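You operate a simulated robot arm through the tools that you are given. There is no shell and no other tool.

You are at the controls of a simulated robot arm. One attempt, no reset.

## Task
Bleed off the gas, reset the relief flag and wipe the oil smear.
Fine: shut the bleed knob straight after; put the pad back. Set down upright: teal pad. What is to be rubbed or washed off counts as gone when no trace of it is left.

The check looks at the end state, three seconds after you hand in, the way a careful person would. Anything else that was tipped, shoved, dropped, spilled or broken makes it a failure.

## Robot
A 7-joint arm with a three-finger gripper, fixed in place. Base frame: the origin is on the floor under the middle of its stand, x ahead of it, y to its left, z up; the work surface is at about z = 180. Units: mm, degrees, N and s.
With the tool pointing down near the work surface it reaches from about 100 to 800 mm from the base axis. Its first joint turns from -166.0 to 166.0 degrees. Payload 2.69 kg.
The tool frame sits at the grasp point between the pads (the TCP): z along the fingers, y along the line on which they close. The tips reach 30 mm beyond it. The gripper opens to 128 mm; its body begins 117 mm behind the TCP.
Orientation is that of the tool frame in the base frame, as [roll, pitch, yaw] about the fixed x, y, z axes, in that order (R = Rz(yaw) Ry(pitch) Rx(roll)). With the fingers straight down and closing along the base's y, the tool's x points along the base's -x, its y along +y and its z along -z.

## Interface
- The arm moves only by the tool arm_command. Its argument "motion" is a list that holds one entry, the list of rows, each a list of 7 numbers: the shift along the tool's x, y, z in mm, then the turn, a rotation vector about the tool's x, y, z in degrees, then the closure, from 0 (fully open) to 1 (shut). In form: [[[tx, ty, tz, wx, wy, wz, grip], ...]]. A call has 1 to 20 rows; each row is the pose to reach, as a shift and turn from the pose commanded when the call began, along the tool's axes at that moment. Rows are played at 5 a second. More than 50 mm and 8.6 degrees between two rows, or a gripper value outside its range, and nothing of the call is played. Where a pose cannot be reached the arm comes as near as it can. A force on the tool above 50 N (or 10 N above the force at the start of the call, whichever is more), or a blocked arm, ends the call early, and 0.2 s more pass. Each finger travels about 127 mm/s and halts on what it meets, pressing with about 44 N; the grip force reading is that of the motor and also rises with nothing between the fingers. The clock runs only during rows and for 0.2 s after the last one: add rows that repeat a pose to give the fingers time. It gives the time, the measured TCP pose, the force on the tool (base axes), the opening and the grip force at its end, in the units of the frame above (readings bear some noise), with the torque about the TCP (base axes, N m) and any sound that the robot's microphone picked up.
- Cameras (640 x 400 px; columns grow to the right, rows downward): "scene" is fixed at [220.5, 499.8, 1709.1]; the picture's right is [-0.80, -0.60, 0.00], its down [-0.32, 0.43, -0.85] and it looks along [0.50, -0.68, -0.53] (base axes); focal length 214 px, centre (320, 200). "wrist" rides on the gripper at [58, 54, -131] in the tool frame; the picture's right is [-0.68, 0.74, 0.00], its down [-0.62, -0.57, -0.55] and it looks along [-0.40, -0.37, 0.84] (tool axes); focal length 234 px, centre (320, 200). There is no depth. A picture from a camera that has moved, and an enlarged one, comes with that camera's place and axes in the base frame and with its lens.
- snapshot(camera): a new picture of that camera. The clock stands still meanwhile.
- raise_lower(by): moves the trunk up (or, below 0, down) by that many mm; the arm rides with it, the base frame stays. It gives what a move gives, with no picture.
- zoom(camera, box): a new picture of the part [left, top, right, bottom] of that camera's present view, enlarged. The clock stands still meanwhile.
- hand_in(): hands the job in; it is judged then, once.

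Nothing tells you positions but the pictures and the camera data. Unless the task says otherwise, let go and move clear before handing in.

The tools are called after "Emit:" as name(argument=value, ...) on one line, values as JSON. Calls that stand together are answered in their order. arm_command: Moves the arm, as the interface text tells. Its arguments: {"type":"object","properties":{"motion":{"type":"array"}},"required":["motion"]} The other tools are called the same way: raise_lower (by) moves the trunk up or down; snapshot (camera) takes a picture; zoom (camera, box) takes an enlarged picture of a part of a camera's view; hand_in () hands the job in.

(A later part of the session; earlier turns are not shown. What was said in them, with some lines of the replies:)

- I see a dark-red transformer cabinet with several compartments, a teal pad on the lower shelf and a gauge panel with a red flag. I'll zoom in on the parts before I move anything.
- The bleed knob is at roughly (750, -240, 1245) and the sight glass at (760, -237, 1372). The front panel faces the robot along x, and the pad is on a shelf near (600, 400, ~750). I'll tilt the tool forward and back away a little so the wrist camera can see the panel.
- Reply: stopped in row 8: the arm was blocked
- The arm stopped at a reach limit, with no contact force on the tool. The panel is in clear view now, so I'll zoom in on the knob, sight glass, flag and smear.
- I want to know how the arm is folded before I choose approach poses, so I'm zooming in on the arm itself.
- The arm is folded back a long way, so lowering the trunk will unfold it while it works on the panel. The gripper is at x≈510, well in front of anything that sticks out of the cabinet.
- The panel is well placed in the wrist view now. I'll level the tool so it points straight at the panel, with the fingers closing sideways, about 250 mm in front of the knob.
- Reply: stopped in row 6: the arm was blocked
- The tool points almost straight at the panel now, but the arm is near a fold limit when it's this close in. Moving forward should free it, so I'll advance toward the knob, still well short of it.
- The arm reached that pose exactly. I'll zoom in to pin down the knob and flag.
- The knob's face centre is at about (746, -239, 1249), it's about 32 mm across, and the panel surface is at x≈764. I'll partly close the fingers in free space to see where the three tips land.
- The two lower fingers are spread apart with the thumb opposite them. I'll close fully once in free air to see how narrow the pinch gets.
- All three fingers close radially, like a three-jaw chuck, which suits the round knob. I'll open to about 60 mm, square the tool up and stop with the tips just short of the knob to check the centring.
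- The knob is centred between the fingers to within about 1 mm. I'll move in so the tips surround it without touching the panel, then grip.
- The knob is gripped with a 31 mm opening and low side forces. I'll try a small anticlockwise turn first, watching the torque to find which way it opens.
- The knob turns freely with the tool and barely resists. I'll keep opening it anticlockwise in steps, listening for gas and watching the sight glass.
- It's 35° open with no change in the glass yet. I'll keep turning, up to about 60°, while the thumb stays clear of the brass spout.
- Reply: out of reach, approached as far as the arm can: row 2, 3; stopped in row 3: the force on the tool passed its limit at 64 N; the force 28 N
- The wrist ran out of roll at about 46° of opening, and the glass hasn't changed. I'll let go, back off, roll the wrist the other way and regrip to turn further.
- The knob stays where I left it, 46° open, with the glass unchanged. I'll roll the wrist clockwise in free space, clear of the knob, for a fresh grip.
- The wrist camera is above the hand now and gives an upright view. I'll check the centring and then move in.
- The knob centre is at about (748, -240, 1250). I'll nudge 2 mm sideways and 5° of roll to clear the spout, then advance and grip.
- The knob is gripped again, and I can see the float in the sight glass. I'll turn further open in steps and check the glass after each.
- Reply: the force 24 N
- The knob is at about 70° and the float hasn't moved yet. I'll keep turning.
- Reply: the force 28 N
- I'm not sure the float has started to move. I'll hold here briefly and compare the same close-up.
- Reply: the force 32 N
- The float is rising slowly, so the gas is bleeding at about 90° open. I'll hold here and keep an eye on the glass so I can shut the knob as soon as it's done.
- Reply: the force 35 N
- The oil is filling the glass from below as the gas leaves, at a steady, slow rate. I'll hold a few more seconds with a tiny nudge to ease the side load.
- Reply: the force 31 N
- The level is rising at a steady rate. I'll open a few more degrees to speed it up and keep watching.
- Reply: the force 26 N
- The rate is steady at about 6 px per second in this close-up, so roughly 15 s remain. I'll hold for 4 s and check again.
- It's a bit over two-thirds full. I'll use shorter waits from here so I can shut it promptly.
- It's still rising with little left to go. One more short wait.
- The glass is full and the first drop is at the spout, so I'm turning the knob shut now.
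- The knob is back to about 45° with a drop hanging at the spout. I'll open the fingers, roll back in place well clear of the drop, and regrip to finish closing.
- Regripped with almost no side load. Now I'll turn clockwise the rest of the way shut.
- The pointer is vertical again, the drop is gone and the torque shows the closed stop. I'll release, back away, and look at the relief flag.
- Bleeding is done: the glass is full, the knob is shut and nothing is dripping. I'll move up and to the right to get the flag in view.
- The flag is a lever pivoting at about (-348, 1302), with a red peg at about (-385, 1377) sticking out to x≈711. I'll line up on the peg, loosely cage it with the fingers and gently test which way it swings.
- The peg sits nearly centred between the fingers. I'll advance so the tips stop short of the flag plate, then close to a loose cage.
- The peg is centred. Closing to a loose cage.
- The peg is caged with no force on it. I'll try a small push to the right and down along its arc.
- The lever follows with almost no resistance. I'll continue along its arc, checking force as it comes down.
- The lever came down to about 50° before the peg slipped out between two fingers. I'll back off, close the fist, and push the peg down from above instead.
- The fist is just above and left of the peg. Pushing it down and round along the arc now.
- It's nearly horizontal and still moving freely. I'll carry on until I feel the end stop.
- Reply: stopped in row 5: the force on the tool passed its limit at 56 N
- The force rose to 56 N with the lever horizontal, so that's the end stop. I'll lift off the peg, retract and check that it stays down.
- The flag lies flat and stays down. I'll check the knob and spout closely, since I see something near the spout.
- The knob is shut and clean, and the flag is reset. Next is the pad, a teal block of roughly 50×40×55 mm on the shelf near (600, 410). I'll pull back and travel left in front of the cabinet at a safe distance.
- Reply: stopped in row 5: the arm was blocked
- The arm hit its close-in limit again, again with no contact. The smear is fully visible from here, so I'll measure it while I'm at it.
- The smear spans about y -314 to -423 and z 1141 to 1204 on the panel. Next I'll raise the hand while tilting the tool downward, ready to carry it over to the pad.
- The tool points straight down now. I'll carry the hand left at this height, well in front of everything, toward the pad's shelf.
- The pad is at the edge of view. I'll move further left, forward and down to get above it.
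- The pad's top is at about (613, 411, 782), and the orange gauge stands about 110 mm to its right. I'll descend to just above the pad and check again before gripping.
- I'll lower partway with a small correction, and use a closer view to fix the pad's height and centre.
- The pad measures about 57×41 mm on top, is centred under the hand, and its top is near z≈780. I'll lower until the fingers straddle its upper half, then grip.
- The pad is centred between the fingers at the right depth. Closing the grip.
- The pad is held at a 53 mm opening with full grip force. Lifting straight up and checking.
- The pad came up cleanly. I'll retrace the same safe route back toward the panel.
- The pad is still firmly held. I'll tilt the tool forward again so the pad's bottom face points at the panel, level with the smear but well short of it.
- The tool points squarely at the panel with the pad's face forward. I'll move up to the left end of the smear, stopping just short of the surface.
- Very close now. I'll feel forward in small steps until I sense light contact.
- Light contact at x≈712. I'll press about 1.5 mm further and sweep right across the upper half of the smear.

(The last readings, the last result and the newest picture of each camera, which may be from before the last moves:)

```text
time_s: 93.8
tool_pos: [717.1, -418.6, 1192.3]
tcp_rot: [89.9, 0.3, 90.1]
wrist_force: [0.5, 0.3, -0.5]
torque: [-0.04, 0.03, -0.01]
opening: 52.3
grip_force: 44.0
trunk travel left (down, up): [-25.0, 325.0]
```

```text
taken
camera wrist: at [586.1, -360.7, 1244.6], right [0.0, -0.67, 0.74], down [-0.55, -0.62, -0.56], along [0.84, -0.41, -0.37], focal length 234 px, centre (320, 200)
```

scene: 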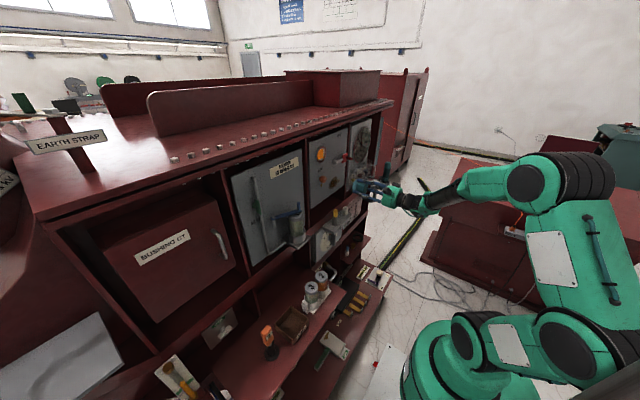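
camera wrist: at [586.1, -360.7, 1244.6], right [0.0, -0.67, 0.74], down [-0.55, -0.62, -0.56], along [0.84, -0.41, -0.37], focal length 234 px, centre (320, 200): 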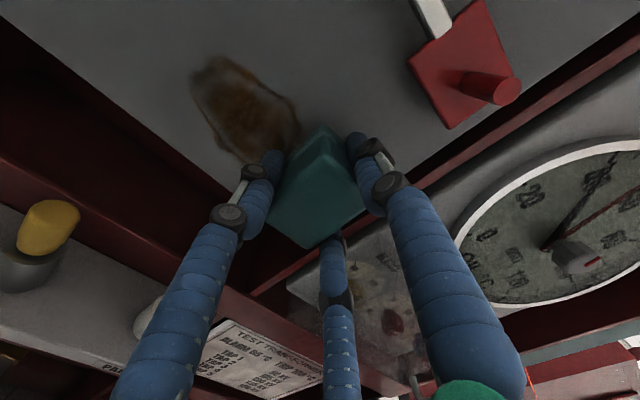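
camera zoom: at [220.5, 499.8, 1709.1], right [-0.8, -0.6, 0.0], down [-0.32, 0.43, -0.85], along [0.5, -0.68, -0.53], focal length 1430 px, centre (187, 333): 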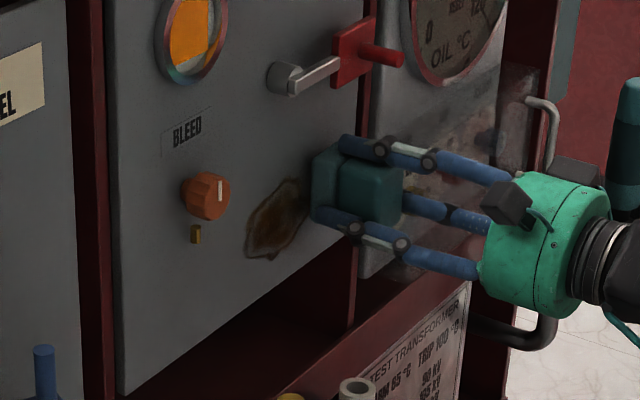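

The smear hasn't changed much, and contact was lost along the sweep because the panel slopes slightly away. I'll find contact here at the right end and press harder.

Emit:
arm_command(motion=[[[0, 0, 1, 0, 0, 0, 0.8], [0, 0, 2, 0, 0, 0, 0.8], [0, 0, 2, 0, 0, 0, 0.8]]])

Emit:
arm_command(motion=[[[0, 0, 1, 0, 0, 0, 0.8], [0, 0, 2, 0, 0, 0, 0.8], [0, 0, 2, 0, 0, 0, 0.8]]])

Emit:
zoom(camera="wrist", box=[180, 40, 380, 190])

```text
time_s: 94.6
tool_pos: [716.1, -420.1, 1191.8]
tcp_rot: [89.8, 0.4, 90.0]
wrist_force: [-0.4, -0.4, -0.1]
torque: [0.05, 0.02, 0.0]
opening: 52.6
grip_force: 44.1
trunk travel left (down, up): [-25.0, 325.0]
```

```text
time_s: 95.4
tool_pos: [719.9, -420.4, 1193.0]
tcp_rot: [89.8, 0.2, 90.1]
wrist_force: [0.6, -0.5, -0.3]
torque: [-0.01, 0.02, 0.0]
opening: 52.6
grip_force: 44.0
trunk travel left (down, up): [-25.0, 325.0]
```

```text
2.67 times, centred on (280, 115) of wrist
camera zoom: at [588.9, -361.2, 1245.1], right [0.0, -0.67, 0.74], down [-0.55, -0.62, -0.56], along [0.84, -0.41, -0.37], focal length 624 px, centre (427, 427)
```

zoom: 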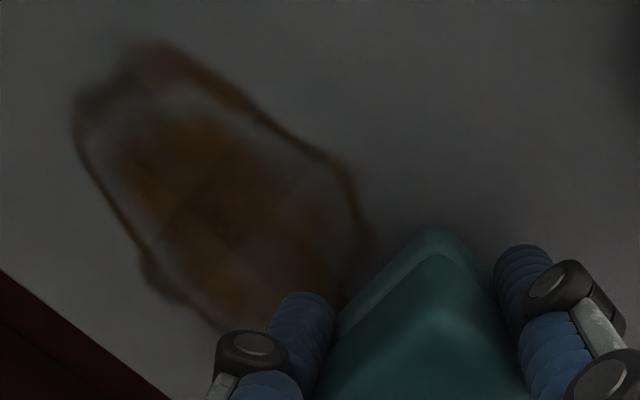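

Still no contact at the right end. Continuing forward in small steps.

Emit:
arm_command(motion=[[[0, 0, 1, 0, 0, 0, 0.8], [0, 0, 2, 0, 0, 0, 0.8], [0, 0, 2, 0, 0, 0, 0.8]]])

Emit:
arm_command(motion=[[[0, 0, 1, 0, 0, 0, 0.8], [0, 0, 2, 0, 0, 0, 0.8], [0, 0, 2, 0, 0, 0, 0.8]]])

Emit:
zoom(camera="scene", box=[320, 150, 370, 190])

```text
time_s: 96.2
tool_pos: [722.4, -418.8, 1193.1]
tcp_rot: [89.9, 0.4, 90.0]
wrist_force: [0.6, 0.2, -0.5]
torque: [-0.05, 0.0, -0.04]
opening: 52.3
grip_force: 43.8
trunk travel left (down, up): [-25.0, 325.0]
```

```text
time_s: 97.0
tool_pos: [721.6, -420.6, 1193.1]
tcp_rot: [89.9, 0.3, 90.0]
wrist_force: [-8.8, 1.5, -1.8]
torque: [0.04, 0.1, -0.14]
opening: 52.7
grip_force: 44.0
trunk travel left (down, up): [-25.0, 325.0]
```

```text
10.00 times, centred on (345, 170) of scene
camera zoom: at [220.5, 499.8, 1709.1], right [-0.8, -0.6, 0.0], down [-0.32, 0.43, -0.85], along [0.5, -0.68, -0.53], focal length 2145 px, centre (70, 500)
```

zoom: 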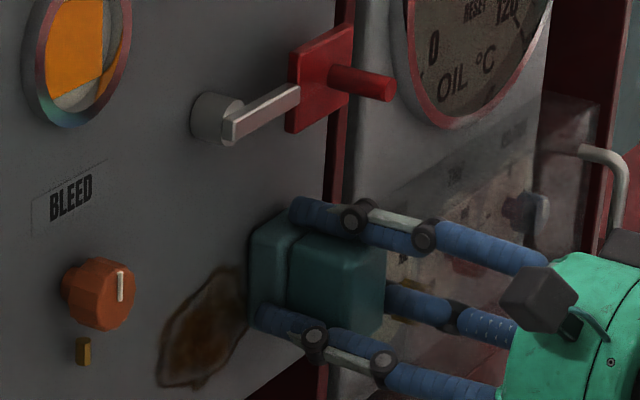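

Contact at last: about 9 N at x≈722. Sweeping left across the smear with that pressure.

Emit:
arm_command(motion=[[[0, 0, 0.5, 0, 0, 0, 0.8], [8, 0, 0.5, 0, 0, 0, 0.8], [16, 0, 0.5, 0, 0, 0, 0.8], [24, 0, 0.4, 0, 0, 0, 0.8], [32, 0, 0.3, 0, 0, 0, 0.8], [40, 0, 0.2, 0, 0, 0, 0.8]]])

Emit:
zoom(camera="scene", box=[310, 150, 360, 190])

Emit:
snapshot(camera="wrist")

```text
time_s: 98.4
tool_pos: [722.9, -379.4, 1193.3]
tcp_rot: [89.9, 0.3, 90.1]
wrist_force: [-4.8, 0.0, -0.2]
torque: [-0.01, 0.06, -0.08]
opening: 52.3
grip_force: 44.0
trunk travel left (down, up): [-25.0, 325.0]
```

```text
10.00 times, centred on (335, 170) of scene
camera zoom: at [220.5, 499.8, 1709.1], right [-0.8, -0.6, 0.0], down [-0.32, 0.43, -0.85], along [0.5, -0.68, -0.53], focal length 2145 px, centre (170, 500)
```

zoom: 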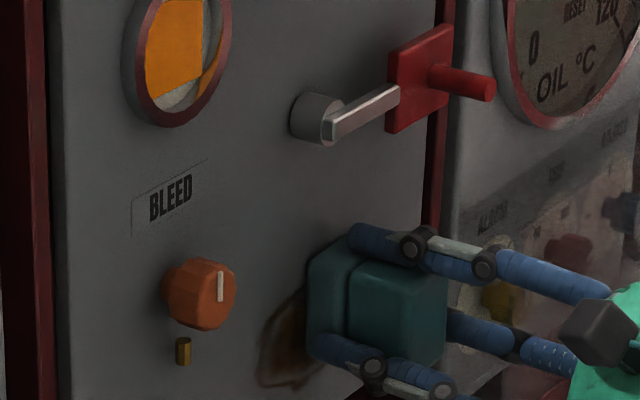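

```text
taken
camera wrist: at [592.2, -321.1, 1244.9], right [0.0, -0.67, 0.74], down [-0.55, -0.62, -0.56], along [0.84, -0.41, -0.37], focal length 234 px, centre (320, 200)
```

wrist: 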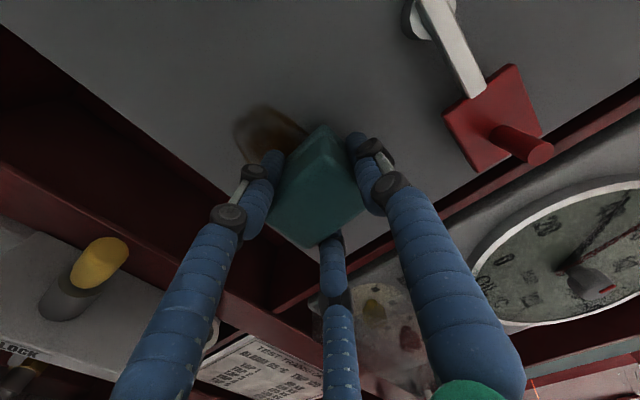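

Contact is holding but a bit light. I'll press a little more and finish the sweep to the left.

Emit:
arm_command(motion=[[[0, 0, 0.7, 0, 0, 0, 0.8], [8, 0, 0.7, 0, 0, 0, 0.8], [16, 0, 0.7, 0, 0, 0, 0.8], [24, 0, 0.6, 0, 0, 0, 0.8], [32, 0, 0.5, 0, 0, 0, 0.8], [40, 0, 0.4, 0, 0, 0, 0.8], [48, 0, 0.3, 0, 0, 0, 0.8], [56, 0, 0.2, 0, 0, 0, 0.8], [64, 0, 0.1, 0, 0, 0, 0.8]]])

Emit:
snapshot(camera="wrist")

Emit:
zoom(camera="scene", box=[310, 150, 360, 190])

```text
time_s: 100.4
tool_pos: [721.8, -316.2, 1193.0]
tcp_rot: [89.8, 0.2, 90.2]
wrist_force: [-16.0, -2.7, -0.2]
torque: [-0.05, 0.25, -0.13]
opening: 52.4
grip_force: 43.9
trunk travel left (down, up): [-25.0, 325.0]
```

```text
taken
camera wrist: at [592.3, -257.6, 1245.6], right [0.0, -0.67, 0.74], down [-0.55, -0.62, -0.56], along [0.84, -0.4, -0.37], focal length 234 px, centre (320, 200)
```

wrist: 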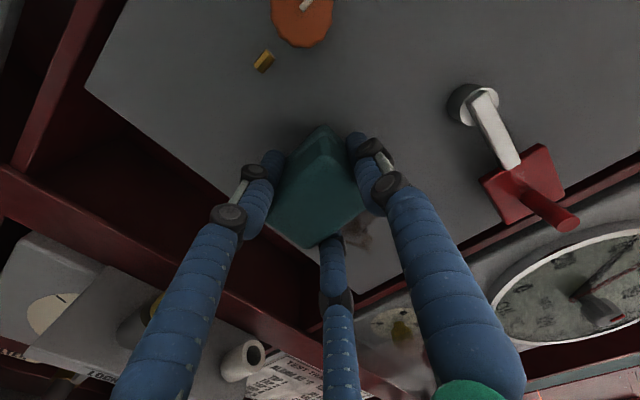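

```text
10.00 times, centred on (335, 170) of scene
camera zoom: at [220.5, 499.8, 1709.1], right [-0.8, -0.6, 0.0], down [-0.32, 0.43, -0.85], along [0.5, -0.68, -0.53], focal length 2145 px, centre (170, 500)
```

zoom: 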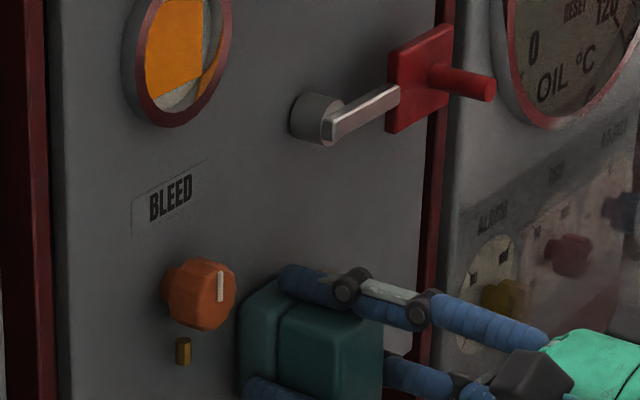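

That worked: the upper part is clean wherever the pad pressed. Next I'll move down and sweep the lower half to the right.

Emit:
arm_command(motion=[[[0, -8, 0, 0, 0, 0, 0.8], [0, -16, 0, 0, 0, 0, 0.8], [0, -24, 0, 0, 0, 0, 0.8], [0, -32, 0, 0, 0, 0, 0.8], [0, -36, 0, 0, 0, 0, 0.8], [-8, -36, 0, 0, 0, 0, 0.8], [-16, -36, 0.1, 0, 0, 0, 0.8], [-24, -36, 0.2, 0, 0, 0, 0.8], [-32, -36, 0.3, 0, 0, 0, 0.8], [-40, -36, 0.4, 0, 0, 0, 0.8]]])

Emit:
arm_command(motion=[[[-8, 0, 0.2, 0, 0, 0, 0.8], [-16, 0, 0.3, 0, 0, 0, 0.8], [-24, 0, 0.4, 0, 0, 0, 0.8], [-32, 0, 0.5, 0, 0, 0, 0.8], [-40, 0, 0.6, 0, 0, 0, 0.8], [-48, 0, 0.6, 0, 0, 0, 0.8], [-56, 0, 0.6, 0, 0, 0, 0.8], [-64, 0, 0.6, 0, 0, 0, 0.8], [-72, 0, 0.6, 0, 0, 0, 0.8]]])

Emit:
snapshot(camera="wrist")

Emit:
zoom(camera="scene", box=[310, 150, 360, 190])

```text
time_s: 102.6
tool_pos: [722.6, -356.6, 1155.7]
tcp_rot: [89.9, 0.2, 90.0]
wrist_force: [-7.3, 0.4, -1.1]
torque: [0.03, 0.1, 0.07]
opening: 52.4
grip_force: 44.0
trunk travel left (down, up): [-25.0, 325.0]
```

```text
time_s: 104.6
tool_pos: [722.6, -428.2, 1157.2]
tcp_rot: [89.9, 0.3, 90.0]
wrist_force: [-17.3, 4.2, 0.1]
torque: [-0.01, 0.18, 0.13]
opening: 52.3
grip_force: 44.1
trunk travel left (down, up): [-25.0, 325.0]
```

```text
taken
camera wrist: at [592.6, -369.7, 1209.1], right [0.0, -0.67, 0.74], down [-0.55, -0.62, -0.56], along [0.84, -0.41, -0.37], focal length 234 px, centre (320, 200)
```

wrist: 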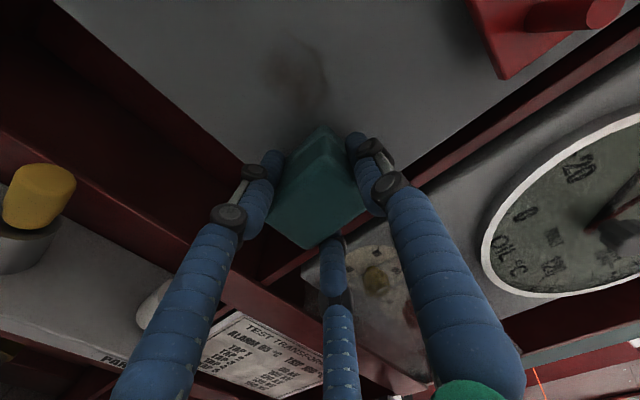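

```text
10.00 times, centred on (335, 170) of scene
camera zoom: at [220.5, 499.8, 1709.1], right [-0.8, -0.6, 0.0], down [-0.32, 0.43, -0.85], along [0.5, -0.68, -0.53], focal length 2145 px, centre (170, 500)
```

zoom: 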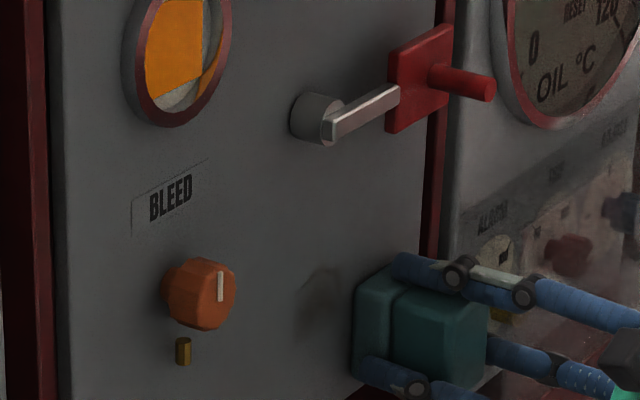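

Almost gone. I'll look closely at the faint trace that's left.

Emit:
zoom(camera="wrist", box=[220, 20, 400, 150])

Emit:
zoom(camera="scene", box=[325, 165, 350, 185])

```text
3.08 times, centred on (310, 85) of wrist
camera zoom: at [592.6, -369.7, 1209.1], right [0.0, -0.67, 0.74], down [-0.55, -0.62, -0.56], along [0.84, -0.41, -0.37], focal length 720 px, centre (351, 554)
```

zoom: 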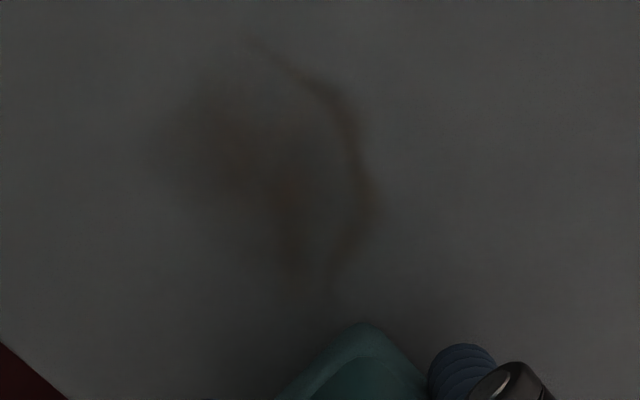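

```text
16.00 times, centred on (338, 175) of scene
camera zoom: at [220.5, 499.8, 1709.1], right [-0.8, -0.6, 0.0], down [-0.32, 0.43, -0.85], along [0.5, -0.68, -0.53], focal length 3432 px, centre (40, 600)
```

zoom: 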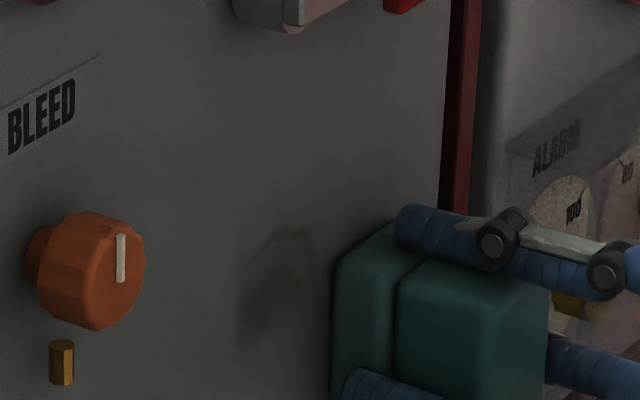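

A faint trace remains around y -345 to -395, z 1165 to 1202, where the earlier pressure was light. I'll go back over it with firmer pressure, out and back.

Emit:
arm_command(motion=[[[0, 8, 0, 0, 0, 0, 0.8], [0, 16, 0, 0, 0, 0, 0.8], [0, 24, 0, 0, 0, 0, 0.8], [0, 30, 0, 0, 0, 0, 0.8], [8, 30, 0.2, 0, 0, 0, 0.8], [16, 30, 0.4, 0, 0, 0, 0.8], [24, 30, 0.6, 0, 0, 0, 0.8], [32, 30, 0.8, 0, 0, 0, 0.8], [40, 30, 0.9, 0, 0, 0, 0.8], [48, 30, 0.9, 0, 0, 0, 0.8], [56, 30, 0.9, 0, 0, 0, 0.8], [64, 30, 0.9, 0, 0, 0, 0.8], [72, 30, 0.9, 0, 0, 0, 0.8], [80, 30, 0.8, 0, 0, 0, 0.8], [88, 30, 0.6, 0, 0, 0, 0.8], [96, 30, 0.5, 0, 0, 0, 0.8], [104, 30, 0.4, 0, 0, 0, 0.8]]])

Emit:
snapshot(camera="wrist")

Emit:
zoom(camera="scene", box=[325, 160, 355, 185])

```text
time_s: 108.2
tool_pos: [722.6, -324.2, 1187.5]
tcp_rot: [89.7, 0.3, 90.1]
wrist_force: [-19.5, -4.4, -0.7]
torque: [-0.04, 0.35, -0.1]
opening: 52.3
grip_force: 44.0
trunk travel left (down, up): [-25.0, 325.0]
```

```text
taken
camera wrist: at [592.9, -265.9, 1240.0], right [0.0, -0.67, 0.74], down [-0.55, -0.62, -0.56], along [0.84, -0.41, -0.37], focal length 234 px, centre (320, 200)
```

wrist: 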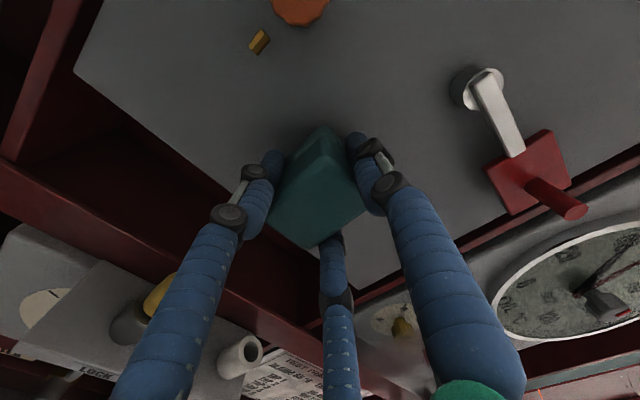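

```text
16.00 times, centred on (340, 172) of scene
camera zoom: at [220.5, 499.8, 1709.1], right [-0.8, -0.6, 0.0], down [-0.32, 0.43, -0.85], along [0.5, -0.68, -0.53], focal length 3432 px, centre (0, 640)
```

zoom: 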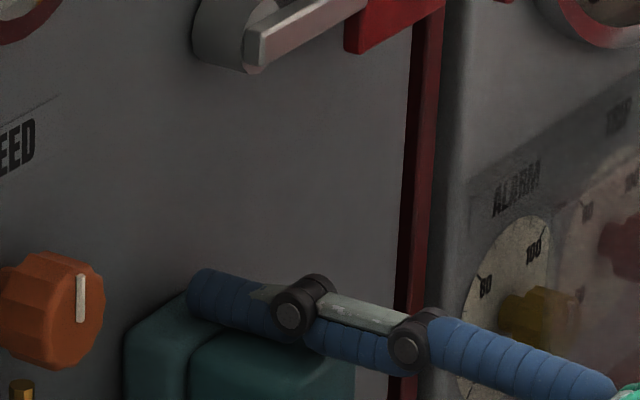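

It looks clean now. One more pass to the right along the middle for certainty, then I'll back off and inspect.

Emit:
arm_command(motion=[[[0, -8, 0, 0, 0, 0, 0.8], [0, -16, 0, 0, 0, 0, 0.8], [-8, -17, 0.2, 0, 0, 0, 0.8], [-16, -17, 0.3, 0, 0, 0, 0.8], [-24, -17, 0.4, 0, 0, 0, 0.8], [-32, -17, 0.5, 0, 0, 0, 0.8], [-40, -17, 0.5, 0, 0, 0, 0.8], [-48, -17, 0.5, 0, 0, 0, 0.8], [-56, -17, 0.5, 0, 0, 0, 0.8], [-64, -17, 0.5, 0, 0, 0, 0.8], [-72, -17, 0.4, 0, 0, 0, 0.8], [-80, -17, 0.2, 0, 0, 0, 0.8], [-88, -17, 0, 0, 0, 0, 0.8], [-96, -17, -0.2, 0, 0, 0, 0.8], [-102, -17, -0.4, 0, 0, 0, 0.8]]])

Emit:
arm_command(motion=[[[0, 0, -10, 0, 0, 0, 0.8], [0, 0, -40, 0, 0, 0, 0.8], [0, 0, -80, 0, 0, 0, 0.8], [0, 0, -115, 0, 0, 0, 0.8], [0, 20, -115, 0, 0, 0, 0.8]]])

Emit:
snapshot(camera="wrist")

Emit:
zoom(camera="scene", box=[310, 155, 360, 195])

```text
time_s: 111.4
tool_pos: [723.5, -425.3, 1170.7]
tcp_rot: [89.9, 0.3, 90.0]
wrist_force: [-2.9, -0.4, -1.0]
torque: [-0.01, 0.12, -0.01]
opening: 52.1
grip_force: 43.9
trunk travel left (down, up): [-25.0, 325.0]
```

```text
time_s: 112.6
tool_pos: [608.7, -427.3, 1192.5]
tcp_rot: [89.8, 0.4, 89.9]
wrist_force: [0.9, -0.3, -1.1]
torque: [0.03, -0.01, 0.0]
opening: 52.4
grip_force: 44.0
trunk travel left (down, up): [-25.0, 325.0]
```

```text
taken
camera wrist: at [478.8, -369.1, 1243.5], right [0.0, -0.67, 0.74], down [-0.55, -0.62, -0.56], along [0.84, -0.41, -0.37], focal length 234 px, centre (320, 200)
```

wrist: 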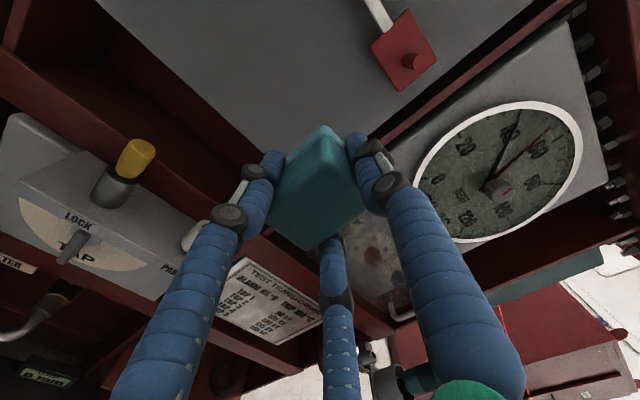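

```text
10.00 times, centred on (335, 175) of scene
camera zoom: at [220.5, 499.8, 1709.1], right [-0.8, -0.6, 0.0], down [-0.32, 0.43, -0.85], along [0.5, -0.68, -0.53], focal length 2145 px, centre (170, 450)
```

zoom: 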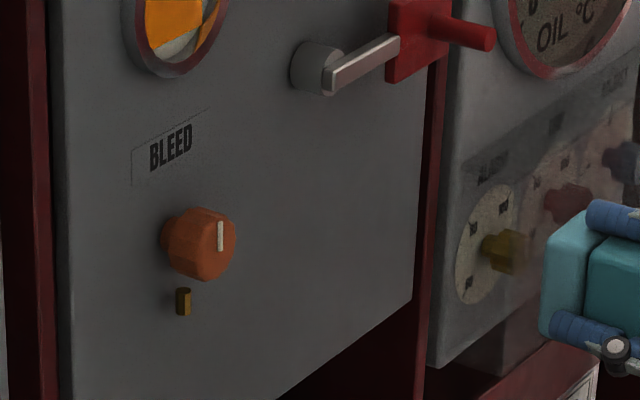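

The panel looks clean. I'll inspect at higher zoom for any leftover trace.

Emit:
zoom(camera="wrist", box=[170, 0, 370, 150])

Emit:
zoom(camera="scene", box=[325, 165, 355, 190])

```text
2.67 times, centred on (270, 75) of wrist
camera zoom: at [478.8, -369.1, 1243.5], right [0.0, -0.67, 0.74], down [-0.55, -0.62, -0.56], along [0.84, -0.41, -0.37], focal length 624 px, centre (453, 533)
```

zoom: 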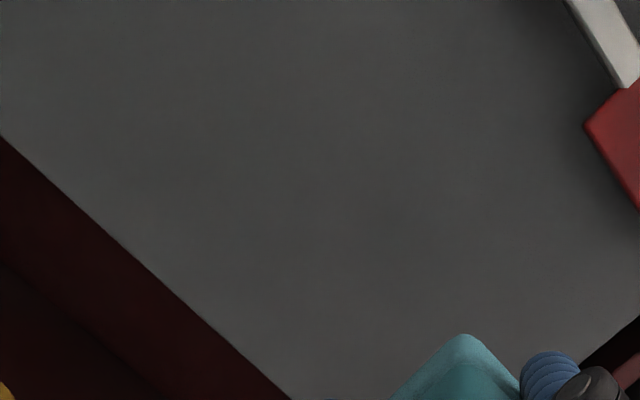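

```text
16.00 times, centred on (340, 178) of scene
camera zoom: at [220.5, 499.8, 1709.1], right [-0.8, -0.6, 0.0], down [-0.32, 0.43, -0.85], along [0.5, -0.68, -0.53], focal length 3432 px, centre (0, 560)
```

zoom: 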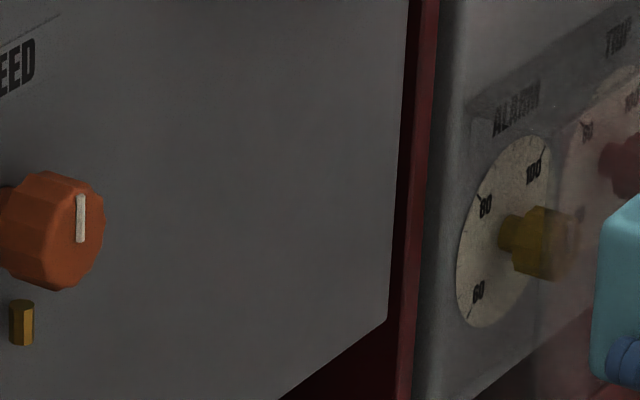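

Emit:
zoom(camera="wrist", box=[240, 50, 320, 110])

Emit:
zoom(camera="scene", box=[330, 168, 350, 184])

```text
6.67 times, centred on (280, 80) of wrist
camera zoom: at [478.8, -369.1, 1243.5], right [0.0, -0.67, 0.74], down [-0.55, -0.62, -0.56], along [0.84, -0.41, -0.37], focal length 1561 px, centre (587, 1000)
```

zoom: 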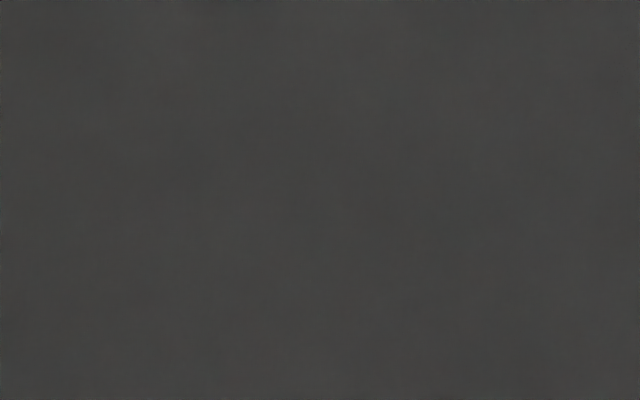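

```text
16.00 times, centred on (340, 176) of scene
camera zoom: at [220.5, 499.8, 1709.1], right [-0.8, -0.6, 0.0], down [-0.32, 0.43, -0.85], along [0.5, -0.68, -0.53], focal length 3432 px, centre (0, 584)
```

zoom: 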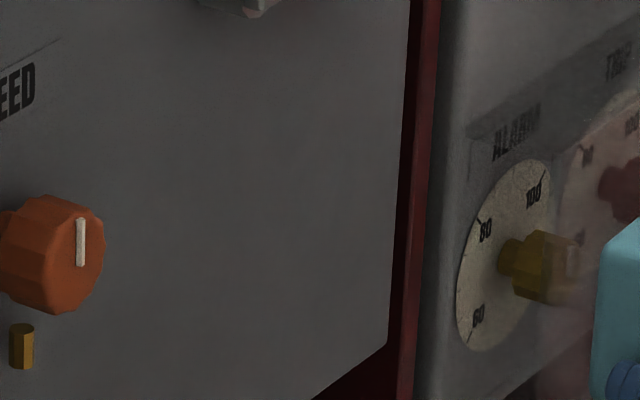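

I can't see any trace. One more light double pass will make sure nothing is left, so I'll re-establish contact at the right end.

Emit:
arm_command(motion=[[[0, -4, 40, 0, 0, 0, 0.8], [0, -4, 80, 0, 0, 0, 0.8], [0, -4, 105, 0, 0, 0, 0.8], [0, -4, 114, 0, 0, 0, 0.8], [0, -4, 115, 0, 0, 0, 0.8], [0, -4, 115.5, 0, 0, 0, 0.8]]])

Emit:
arm_command(motion=[[[0, 0, 0.5, 0, 0, 0, 0.8], [0, 0, 1, 0, 0, 0, 0.8]]])

```text
time_s: 114.0
tool_pos: [723.7, -427.7, 1186.5]
tcp_rot: [89.9, 0.3, 90.0]
wrist_force: [-22.8, -1.2, -4.2]
torque: [-0.04, 0.32, 0.02]
opening: 52.4
grip_force: 43.9
trunk travel left (down, up): [-25.0, 325.0]
```

```text
time_s: 114.6
tool_pos: [724.4, -427.6, 1185.7]
tcp_rot: [89.9, 0.3, 90.0]
wrist_force: [-32.3, -1.8, -5.4]
torque: [-0.02, 0.64, -0.11]
opening: 52.6
grip_force: 43.4
trunk travel left (down, up): [-25.0, 325.0]
```

Emit:
arm_command(motion=[[[0, 0, -0.6, 0, 0, 0, 0.8], [8, 0, -0.6, 0, 0, 0, 0.8], [16, 0, -0.6, 0, 0, 0, 0.8], [24, 0, -0.5, 0, 0, 0, 0.8], [32, 0, -0.4, 0, 0, 0, 0.8], [40, 0, -0.4, 0, 0, 0, 0.8], [48, 0, -0.4, 0, 0, 0, 0.8], [56, 0, -0.4, 0, 0, 0, 0.8], [64, 0, -0.4, 0, 0, 0, 0.8], [72, 0, -0.5, 0, 0, 0, 0.8], [80, 0, -0.6, 0, 0, 0, 0.8], [88, 0, -0.7, 0, 0, 0, 0.8], [96, 0, -0.8, 0, 0, 0, 0.8], [106, 0, -0.9, 0, 0, 0, 0.8]]])

Emit:
arm_command(motion=[[[0, -8, 0, 0, 0, 0, 0.8], [0, -16, 0, 0, 0, 0, 0.8], [0, -24, 0, 0, 0, 0, 0.8], [0, -27, 0, 0, 0, 0, 0.8], [-8, -27, 0.1, 0, 0, 0, 0.8], [-16, -27, 0.2, 0, 0, 0, 0.8], [-24, -27, 0.3, 0, 0, 0, 0.8], [-32, -27, 0.4, 0, 0, 0, 0.8], [-40, -27, 0.4, 0, 0, 0, 0.8], [-48, -27, 0.4, 0, 0, 0, 0.8], [-56, -27, 0.4, 0, 0, 0, 0.8], [-64, -27, 0.4, 0, 0, 0, 0.8], [-72, -27, 0.3, 0, 0, 0, 0.8], [-80, -27, 0.2, 0, 0, 0, 0.8], [-88, -27, 0.1, 0, 0, 0, 0.8], [-96, -27, 0, 0, 0, 0, 0.8], [-106, -27, 0, 0, 0, 0, 0.8]]])

Emit:
arm_command(motion=[[[0, 0, -10, 0, 0, 0, 0.8], [0, 0, -40, 0, 0, 0, 0.8], [0, 0, -80, 0, 0, 0, 0.8], [0, 0, -115, 0, 0, 0, 0.8], [0, 20, -115, 0, 0, 0, 0.8]]])

Emit:
snapshot(camera="wrist")

Emit:
zoom(camera="scene", box=[300, 130, 370, 195])

```text
time_s: 117.6
tool_pos: [723.8, -320.2, 1185.5]
tcp_rot: [89.8, 0.3, 90.2]
wrist_force: [-4.8, 2.0, 1.2]
torque: [0.07, 0.09, 0.04]
opening: 52.4
grip_force: 43.7
trunk travel left (down, up): [-25.0, 325.0]
```

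```text
time_s: 121.2
tool_pos: [724.2, -427.0, 1160.2]
tcp_rot: [89.9, 0.2, 90.0]
wrist_force: [-12.9, 2.3, -0.7]
torque: [0.03, 0.17, 0.04]
opening: 52.3
grip_force: 44.4
trunk travel left (down, up): [-25.0, 325.0]
```

```text
time_s: 122.4
tool_pos: [608.2, -427.4, 1177.9]
tcp_rot: [89.9, 0.3, 90.0]
wrist_force: [0.6, -1.2, -1.0]
torque: [-0.03, 0.04, 0.02]
opening: 52.4
grip_force: 44.0
trunk travel left (down, up): [-25.0, 325.0]
```

```text
taken
camera wrist: at [478.2, -368.3, 1230.3], right [0.0, -0.67, 0.74], down [-0.55, -0.62, -0.56], along [0.84, -0.41, -0.37], focal length 234 px, centre (320, 200)
```

wrist: 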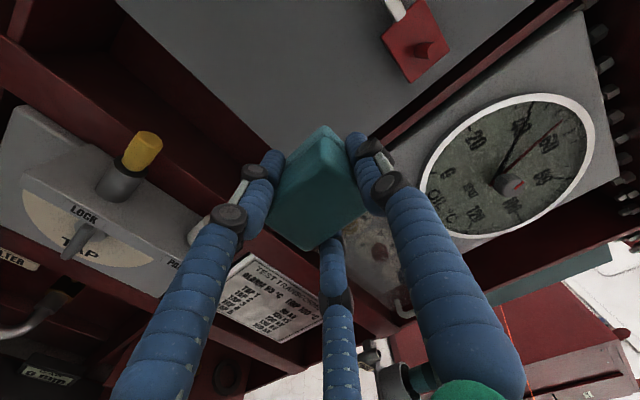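

```text
6.15 times, centred on (335, 162) of scene
camera zoom: at [220.5, 499.8, 1709.1], right [-0.8, -0.6, 0.0], down [-0.32, 0.43, -0.85], along [0.5, -0.68, -0.53], focal length 1320 px, centre (228, 431)
```

zoom: 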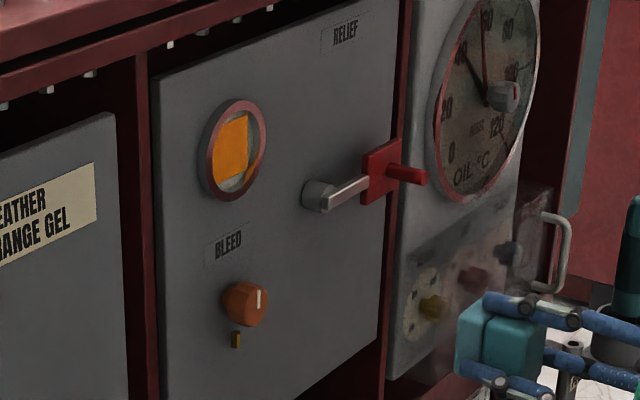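

Everything on the panel is clean, the flag is down and the knob is shut. Now I'll return the pad: tilt the tool back down while rising clear, then retrace the route.

Emit:
arm_command(motion=[[[10, 12, -10, 4, 0, 0, 0.8], [25, 26, -18, 12, 0, 0, 0.8], [40, 40, -26, 20, 0, 0, 0.8], [56, 56, -34, 28, 0, 0, 0.8], [72, 72, -40, 36, 0, 0, 0.8], [88, 88, -46, 44, 0, 0, 0.8], [104, 104, -52, 52, 0, 0, 0.8], [120, 120, -58, 60, 0, 0, 0.8], [136, 134, -64, 68, 0, 0, 0.8], [150, 148, -70, 76, 0, 0, 0.8], [164, 160, -74, 83, 0, 0, 0.8], [177, 172, -78, 90, 0, 0, 0.8], [177, 172, -78, 90, 0, 0, 0.8]]])

Emit:
snapshot(camera="wrist")

```text
time_s: 125.2
tool_pos: [530.3, -246.8, 1348.9]
tcp_rot: [180.0, 0.4, 90.0]
wrist_force: [0.7, -0.3, -0.1]
torque: [-0.01, 0.03, -0.02]
opening: 52.9
grip_force: 20.6
trunk travel left (down, up): [-25.0, 325.0]
```

```text
taken
camera wrist: at [583.8, -187.9, 1478.7], right [0.74, -0.68, 0.0], down [-0.57, -0.61, 0.55], along [-0.37, -0.41, -0.83], focal length 234 px, centre (320, 200)
```

wrist: 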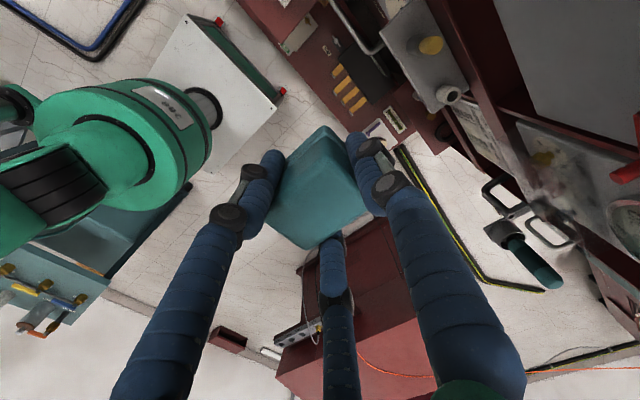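

The grip force reading has dropped to about 20 N, though the pad hasn't moved. I'll firm up the grip before travelling.

Emit:
arm_command(motion=[[[0, 0, 0, 0, 0, 0, 0.95], [0, 0, 0, 0, 0, 0, 0.95]]])

Emit:
zoom(camera="wrist", box=[230, 100, 410, 260])

```text
time_s: 125.8
tool_pos: [529.5, -247.9, 1349.5]
tcp_rot: [179.9, 0.3, 90.1]
wrist_force: [0.2, 0.1, -0.2]
torque: [0.0, 0.01, -0.02]
opening: 52.5
grip_force: 43.5
trunk travel left (down, up): [-25.0, 325.0]
```

```text
2.50 times, centred on (320, 180) of wrist
camera zoom: at [583.2, -188.2, 1479.0], right [0.74, -0.68, 0.0], down [-0.57, -0.61, 0.55], along [-0.37, -0.41, -0.83], focal length 585 px, centre (320, 250)
```

zoom: 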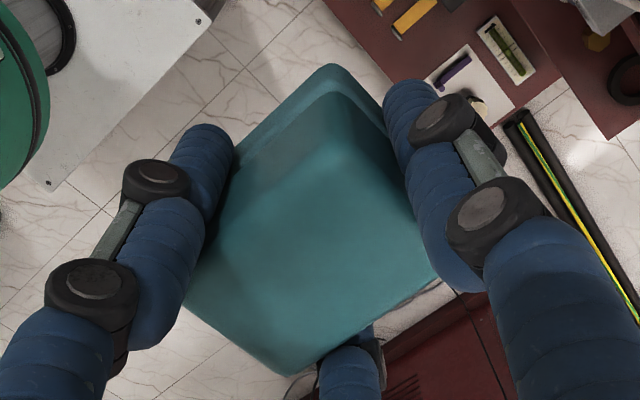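

The grip is back to full force. I'll travel left along the same route and watch the grip reading.

Emit:
arm_command(motion=[[[40, -2, 2, 0, 0, 0, 0.95], [80, -4, 4, 0, 0, 0, 0.95], [120, -6, 6, 0, 0, 0, 0.95], [160, -8, 8, 0, 0, 0, 0.95], [200, -10, 10, 0, 0, 0, 0.95], [240, -12, 12, 0, 0, 0, 0.95], [280, -14, 14, 0, 0, 0, 0.95], [320, -16, 16, 0, 0, 0, 0.95], [360, -18, 18, 0, 0, 0, 0.95], [400, -20, 20, 0, 0, 0, 0.95], [440, -20, 22, 0, 0, 0, 0.95], [480, -20, 22, 0, 0, 0, 0.95], [516, -20, 22, 0, 0, 0, 0.95]]])

Emit:
arm_command(motion=[[[28, 10, 30, 0, 0, 0, 0.95], [52, 20, 60, 0, 0, 0, 0.95], [76, 30, 95, 0, 0, 0, 0.95], [100, 40, 130, 0, 0, 0, 0.95], [122, 50, 165, 0, 0, 0, 0.95], [132, 57, 200, 0, 0, 0, 0.95], [132, 67, 240, 0, 0, 0, 0.95], [132, 77, 282, 0, 0, 0, 0.95], [132, 87, 326, 0, 0, 0, 0.95], [132, 97, 370, 0, 0, 0, 0.95]]])

Emit:
snapshot(camera="wrist")

Emit:
snapshot(camera="scene")

```text
time_s: 128.6
tool_pos: [508.6, 269.5, 1325.6]
tcp_rot: [180.0, 0.3, 90.0]
wrist_force: [-0.4, -0.5, -0.5]
torque: [0.07, -0.01, 0.02]
opening: 52.8
grip_force: 43.8
trunk travel left (down, up): [-25.0, 325.0]
```

```text
time_s: 130.8
tool_pos: [609.2, 398.0, 955.2]
tcp_rot: [179.8, 0.3, 90.1]
wrist_force: [0.1, -0.9, 0.3]
torque: [0.04, -0.06, 0.0]
opening: 52.8
grip_force: 43.7
trunk travel left (down, up): [-25.0, 325.0]
```

```text
taken
camera wrist: at [663.7, 457.4, 1085.9], right [0.74, -0.68, 0.01], down [-0.57, -0.61, 0.55], along [-0.37, -0.41, -0.84], focal length 234 px, centre (320, 200)
```

wrist: 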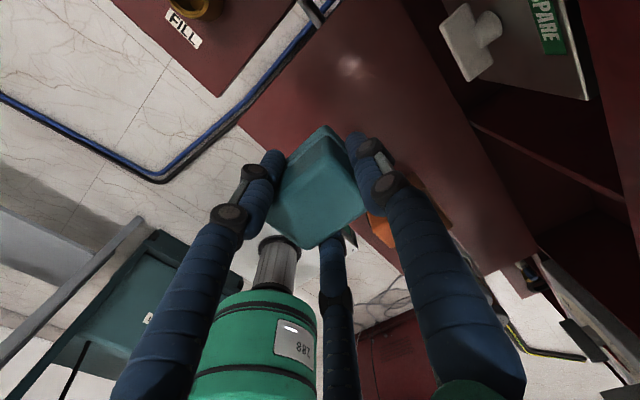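

```text
taken
```

scene: 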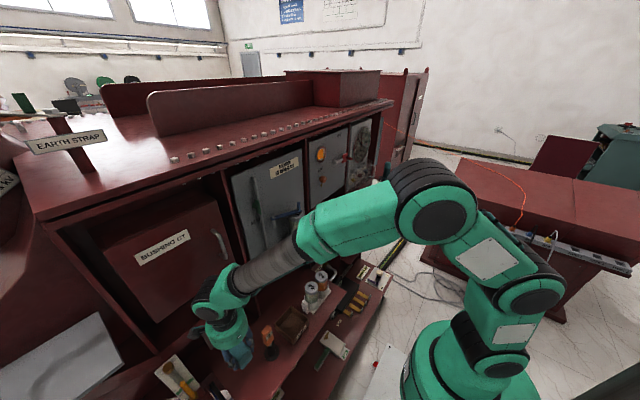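

I'm above the original spot. Lowering to just above the shelf, aligned with where I picked the pad up.

Emit:
arm_command(motion=[[[0.5, -0.5, 40, 0, 0, 0, 0.95], [1, -1, 80, 0, 0, 0, 0.95], [1.6, -1.4, 115, 0, 0, 0, 0.95], [2.2, -1.9, 145, 0, 0, 0, 0.95], [2.2, -1.9, 163, 0, 0, 0, 0.95], [2.2, -1.9, 163, 0, 0, 0, 0.95]]])

Emit:
arm_command(motion=[[[0, 0, 2, 0, 0, 0, 0.95], [0, 0, 4, 0, 0, 0, 0.95], [0, 0, 4, 0, 0, 0, 0.95]]])

Emit:
zoom(camera="scene", box=[200, 330, 280, 400])

Emit:
snapshot(camera="wrist")

```text
time_s: 132.2
tool_pos: [607.4, 398.5, 788.8]
tcp_rot: [179.8, 0.3, 90.0]
wrist_force: [0.1, 0.4, -0.6]
torque: [-0.05, 0.02, 0.0]
opening: 52.7
grip_force: 43.9
trunk travel left (down, up): [-25.0, 325.0]
```

```text
time_s: 133.0
tool_pos: [607.9, 396.1, 785.4]
tcp_rot: [179.8, 0.3, 90.0]
wrist_force: [-1.0, -0.3, -0.6]
torque: [-0.03, 0.0, -0.01]
opening: 52.6
grip_force: 44.1
trunk travel left (down, up): [-25.0, 325.0]
```

```text
5.71 times, centred on (240, 365) of scene
camera zoom: at [220.5, 499.8, 1709.1], right [-0.8, -0.6, 0.0], down [-0.32, 0.43, -0.85], along [0.5, -0.68, -0.53], focal length 1226 px, centre (777, -743)
```

zoom: 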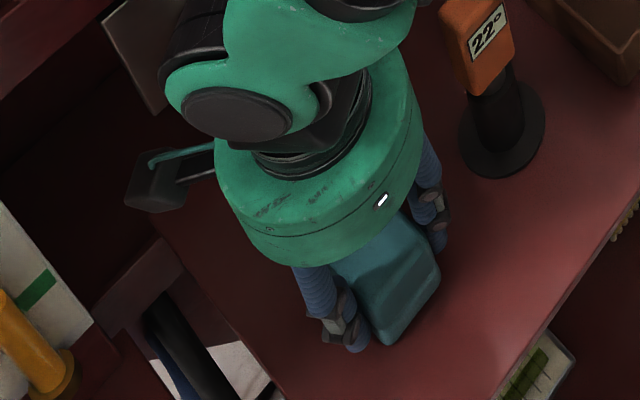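

```text
taken
camera wrist: at [662.0, 456.7, 916.3], right [0.74, -0.68, 0.0], down [-0.57, -0.61, 0.55], along [-0.37, -0.41, -0.83], focal length 234 px, centre (320, 200)
```

wrist: 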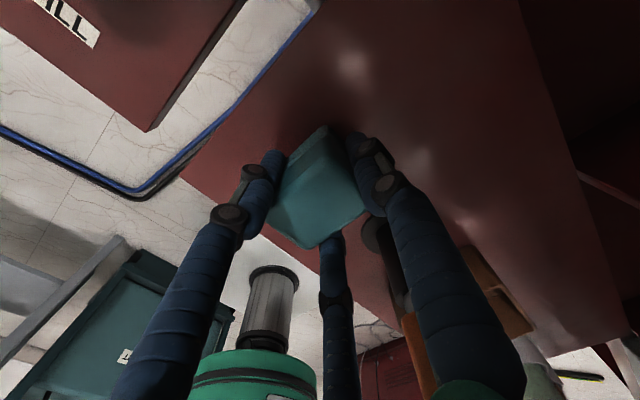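

I'm a couple of millimetres off sideways, so I'll correct that and ease down until the pad touches.

Emit:
arm_command(motion=[[[1.5, 0, 0, 0, 0, 0, 0.95], [2.9, 0, 0.5, 0, 0, 0, 0.95], [2.9, 0, 1, 0, 0, 0, 0.95], [2.9, 0, 1, 0, 0, 0, 0.95]]])

Emit:
arm_command(motion=[[[0, 0, 0.5, 0, 0, 0, 0.95], [0, 0, 1, 0, 0, 0, 0.95], [0, 0, 1, 0, 0, 0, 0.95]]])

Emit:
arm_command(motion=[[[0, 0, 0.5, 0, 0, 0, 0.95], [0, 0, 1, 0, 0, 0, 0.95], [0, 0, 1, 0, 0, 0, 0.95]]])

```text
time_s: 134.0
tool_pos: [607.0, 402.4, 785.7]
tcp_rot: [179.9, 0.2, 90.0]
wrist_force: [0.5, -0.6, -0.4]
torque: [0.01, 0.01, 0.02]
opening: 52.7
grip_force: 44.4
trunk travel left (down, up): [-25.0, 325.0]
```

```text
time_s: 134.8
tool_pos: [607.2, 401.4, 785.1]
tcp_rot: [179.9, 0.3, 90.0]
wrist_force: [0.3, 0.1, 0.5]
torque: [0.0, 0.0, 0.02]
opening: 52.6
grip_force: 44.1
trunk travel left (down, up): [-25.0, 325.0]
```

```text
time_s: 135.6
tool_pos: [607.7, 401.9, 785.2]
tcp_rot: [180.0, 0.4, 90.1]
wrist_force: [-0.1, -0.8, 5.1]
torque: [0.09, 0.08, 0.01]
opening: 52.4
grip_force: 43.7
trunk travel left (down, up): [-25.0, 325.0]
```

The pad is resting on the shelf with 5 N of contact. Releasing, then lifting straight up.

Emit:
arm_command(motion=[[[0, 0, 0, 0, 0, 0, 0.55], [0, 0, 0, 0, 0, 0, 0.45], [0, 0, 0, 0, 0, 0, 0.38], [0, 0, 0, 0, 0, 0, 0.36]]])

Emit:
snapshot(camera="wrist")

Emit:
zoom(camera="scene", box=[200, 330, 280, 400])

```text
time_s: 136.6
tool_pos: [609.1, 403.0, 784.9]
tcp_rot: [179.9, 0.3, 90.0]
wrist_force: [0.4, -0.7, -0.4]
torque: [0.05, 0.0, 0.0]
opening: 82.0
grip_force: 0.1
trunk travel left (down, up): [-25.0, 325.0]
```

```text
taken
camera wrist: at [661.9, 461.2, 914.1], right [0.74, -0.68, 0.01], down [-0.57, -0.61, 0.55], along [-0.37, -0.41, -0.83], focal length 234 px, centre (320, 200)
```

wrist: 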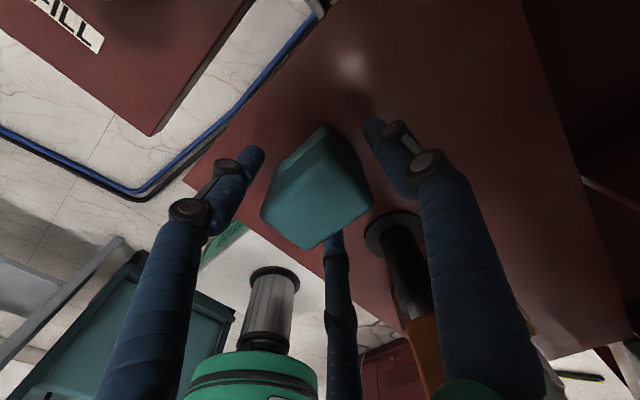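

```text
5.71 times, centred on (240, 365) of scene
camera zoom: at [220.5, 499.8, 1709.1], right [-0.8, -0.6, 0.0], down [-0.32, 0.43, -0.85], along [0.5, -0.68, -0.53], focal length 1226 px, centre (777, -743)
```

zoom: 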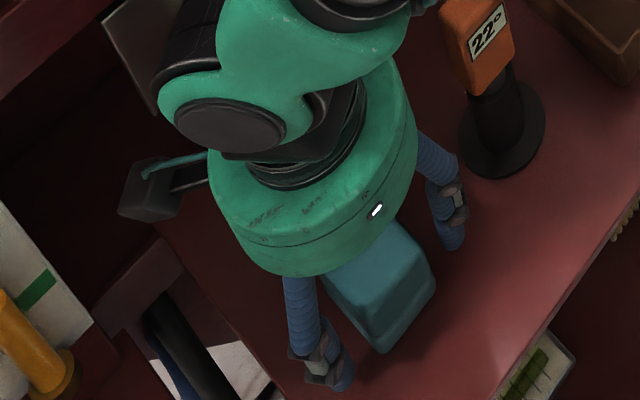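

The pad stands flat on its original spot and the fingers are clear on all sides. Lifting away slowly.

Emit:
arm_command(motion=[[[0, 0, -8, 0, 0, 0, 0.36], [0, 0, -20, 0, 0, 0, 0.36], [0, 0, -40, 0, 0, 0, 0.36], [0, 0, -70, 0, 0, 0, 0.36], [0, -5, -110, 0, 0, 0, 0.36], [0, -15, -155, 0, 0, 0, 0.36], [0, -25, -200, 0, 0, 0, 0.36], [0, -35, -245, 0, 0, 0, 0.36], [0, -45, -290, 0, 0, 0, 0.36], [-10, -55, -330, 0, 0, 0, 0.36], [-30, -65, -370, 0, 0, 0, 0.36]]])

Emit:
snapshot(camera="scene")

Emit:
snapshot(camera="wrist")

```text
time_s: 139.0
tool_pos: [540.4, 373.2, 1151.6]
tcp_rot: [179.9, 0.4, 90.0]
wrist_force: [0.6, -0.4, 0.1]
torque: [-0.03, 0.07, 0.02]
opening: 82.0
grip_force: 0.1
trunk travel left (down, up): [-25.0, 325.0]
```

```text
taken
```

scene: 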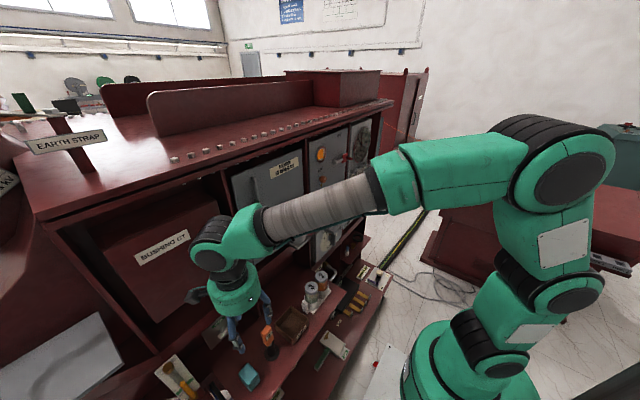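

```text
taken
camera wrist: at [595.0, 432.6, 1281.8], right [0.74, -0.68, 0.0], down [-0.57, -0.61, 0.55], along [-0.37, -0.41, -0.83], focal length 234 px, centre (320, 200)
```

wrist: 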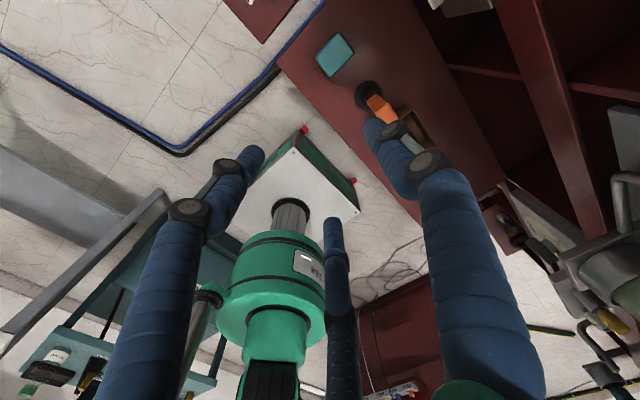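

Emit:
zoom(camera="scene", box=[200, 330, 300, 400])

Emit:
zoom(camera="wrist", box=[270, 10, 420, 130])

Emit:
zoom(camera="scene", box=[300, 130, 370, 195])

```text
5.71 times, centred on (250, 365) of scene
camera zoom: at [220.5, 499.8, 1709.1], right [-0.8, -0.6, 0.0], down [-0.32, 0.43, -0.85], along [0.5, -0.68, -0.53], focal length 1226 px, centre (720, -743)
```

zoom: 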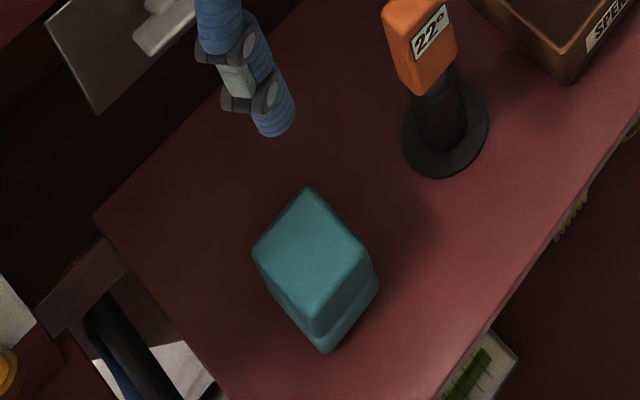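

```text
3.33 times, centred on (345, 70) of wrist
camera zoom: at [595.0, 432.6, 1281.8], right [0.74, -0.68, 0.0], down [-0.57, -0.61, 0.55], along [-0.37, -0.41, -0.83], focal length 781 px, centre (237, 633)
```

zoom: 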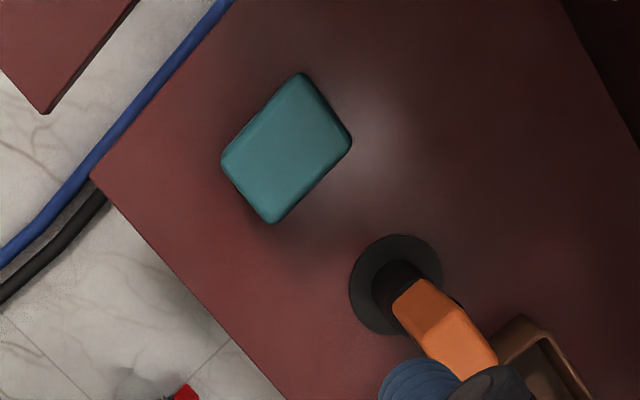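

```text
6.15 times, centred on (335, 162) of scene
camera zoom: at [220.5, 499.8, 1709.1], right [-0.8, -0.6, 0.0], down [-0.32, 0.43, -0.85], along [0.5, -0.68, -0.53], focal length 1320 px, centre (228, 431)
```

zoom: 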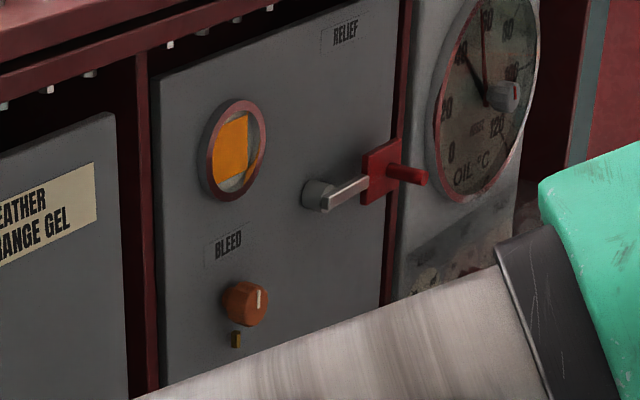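

The pad stands upright on its spot and its neighbours are undisturbed. The flag is at its end stop, the knob is shut and dry, the glass is full and the panel is clean. The hand is empty and clear, so I'm handing in.

Emit:
hand_in()

```text
The job is handed in.
```

I finished all three jobs and handed the work in; I haven't seen the check's result.

- **Gas:** I opened the bleed knob until the sight glass was full, then shut it. One drop formed at the spout as the glass filled. It was gone once the knob was shut, and I saw no drips afterwards.
- **Relief flag:** I swung the lever down to its end stop, and it stayed there.
- **Oil smear:** I wiped it off with the teal pad and went over the area once more. At full zoom I could see no trace.
- **Pad:** It is back upright on its shelf, about 7 mm from where it started and slightly turned. It moved a little as the fingers closed on it.

The pushes against the flag's stop and at the end of the first knob turn briefly went above 50 N (56 N and 64 N). I saw no damage from either. Nothing else was moved, and the arm was empty and clear at hand-in.
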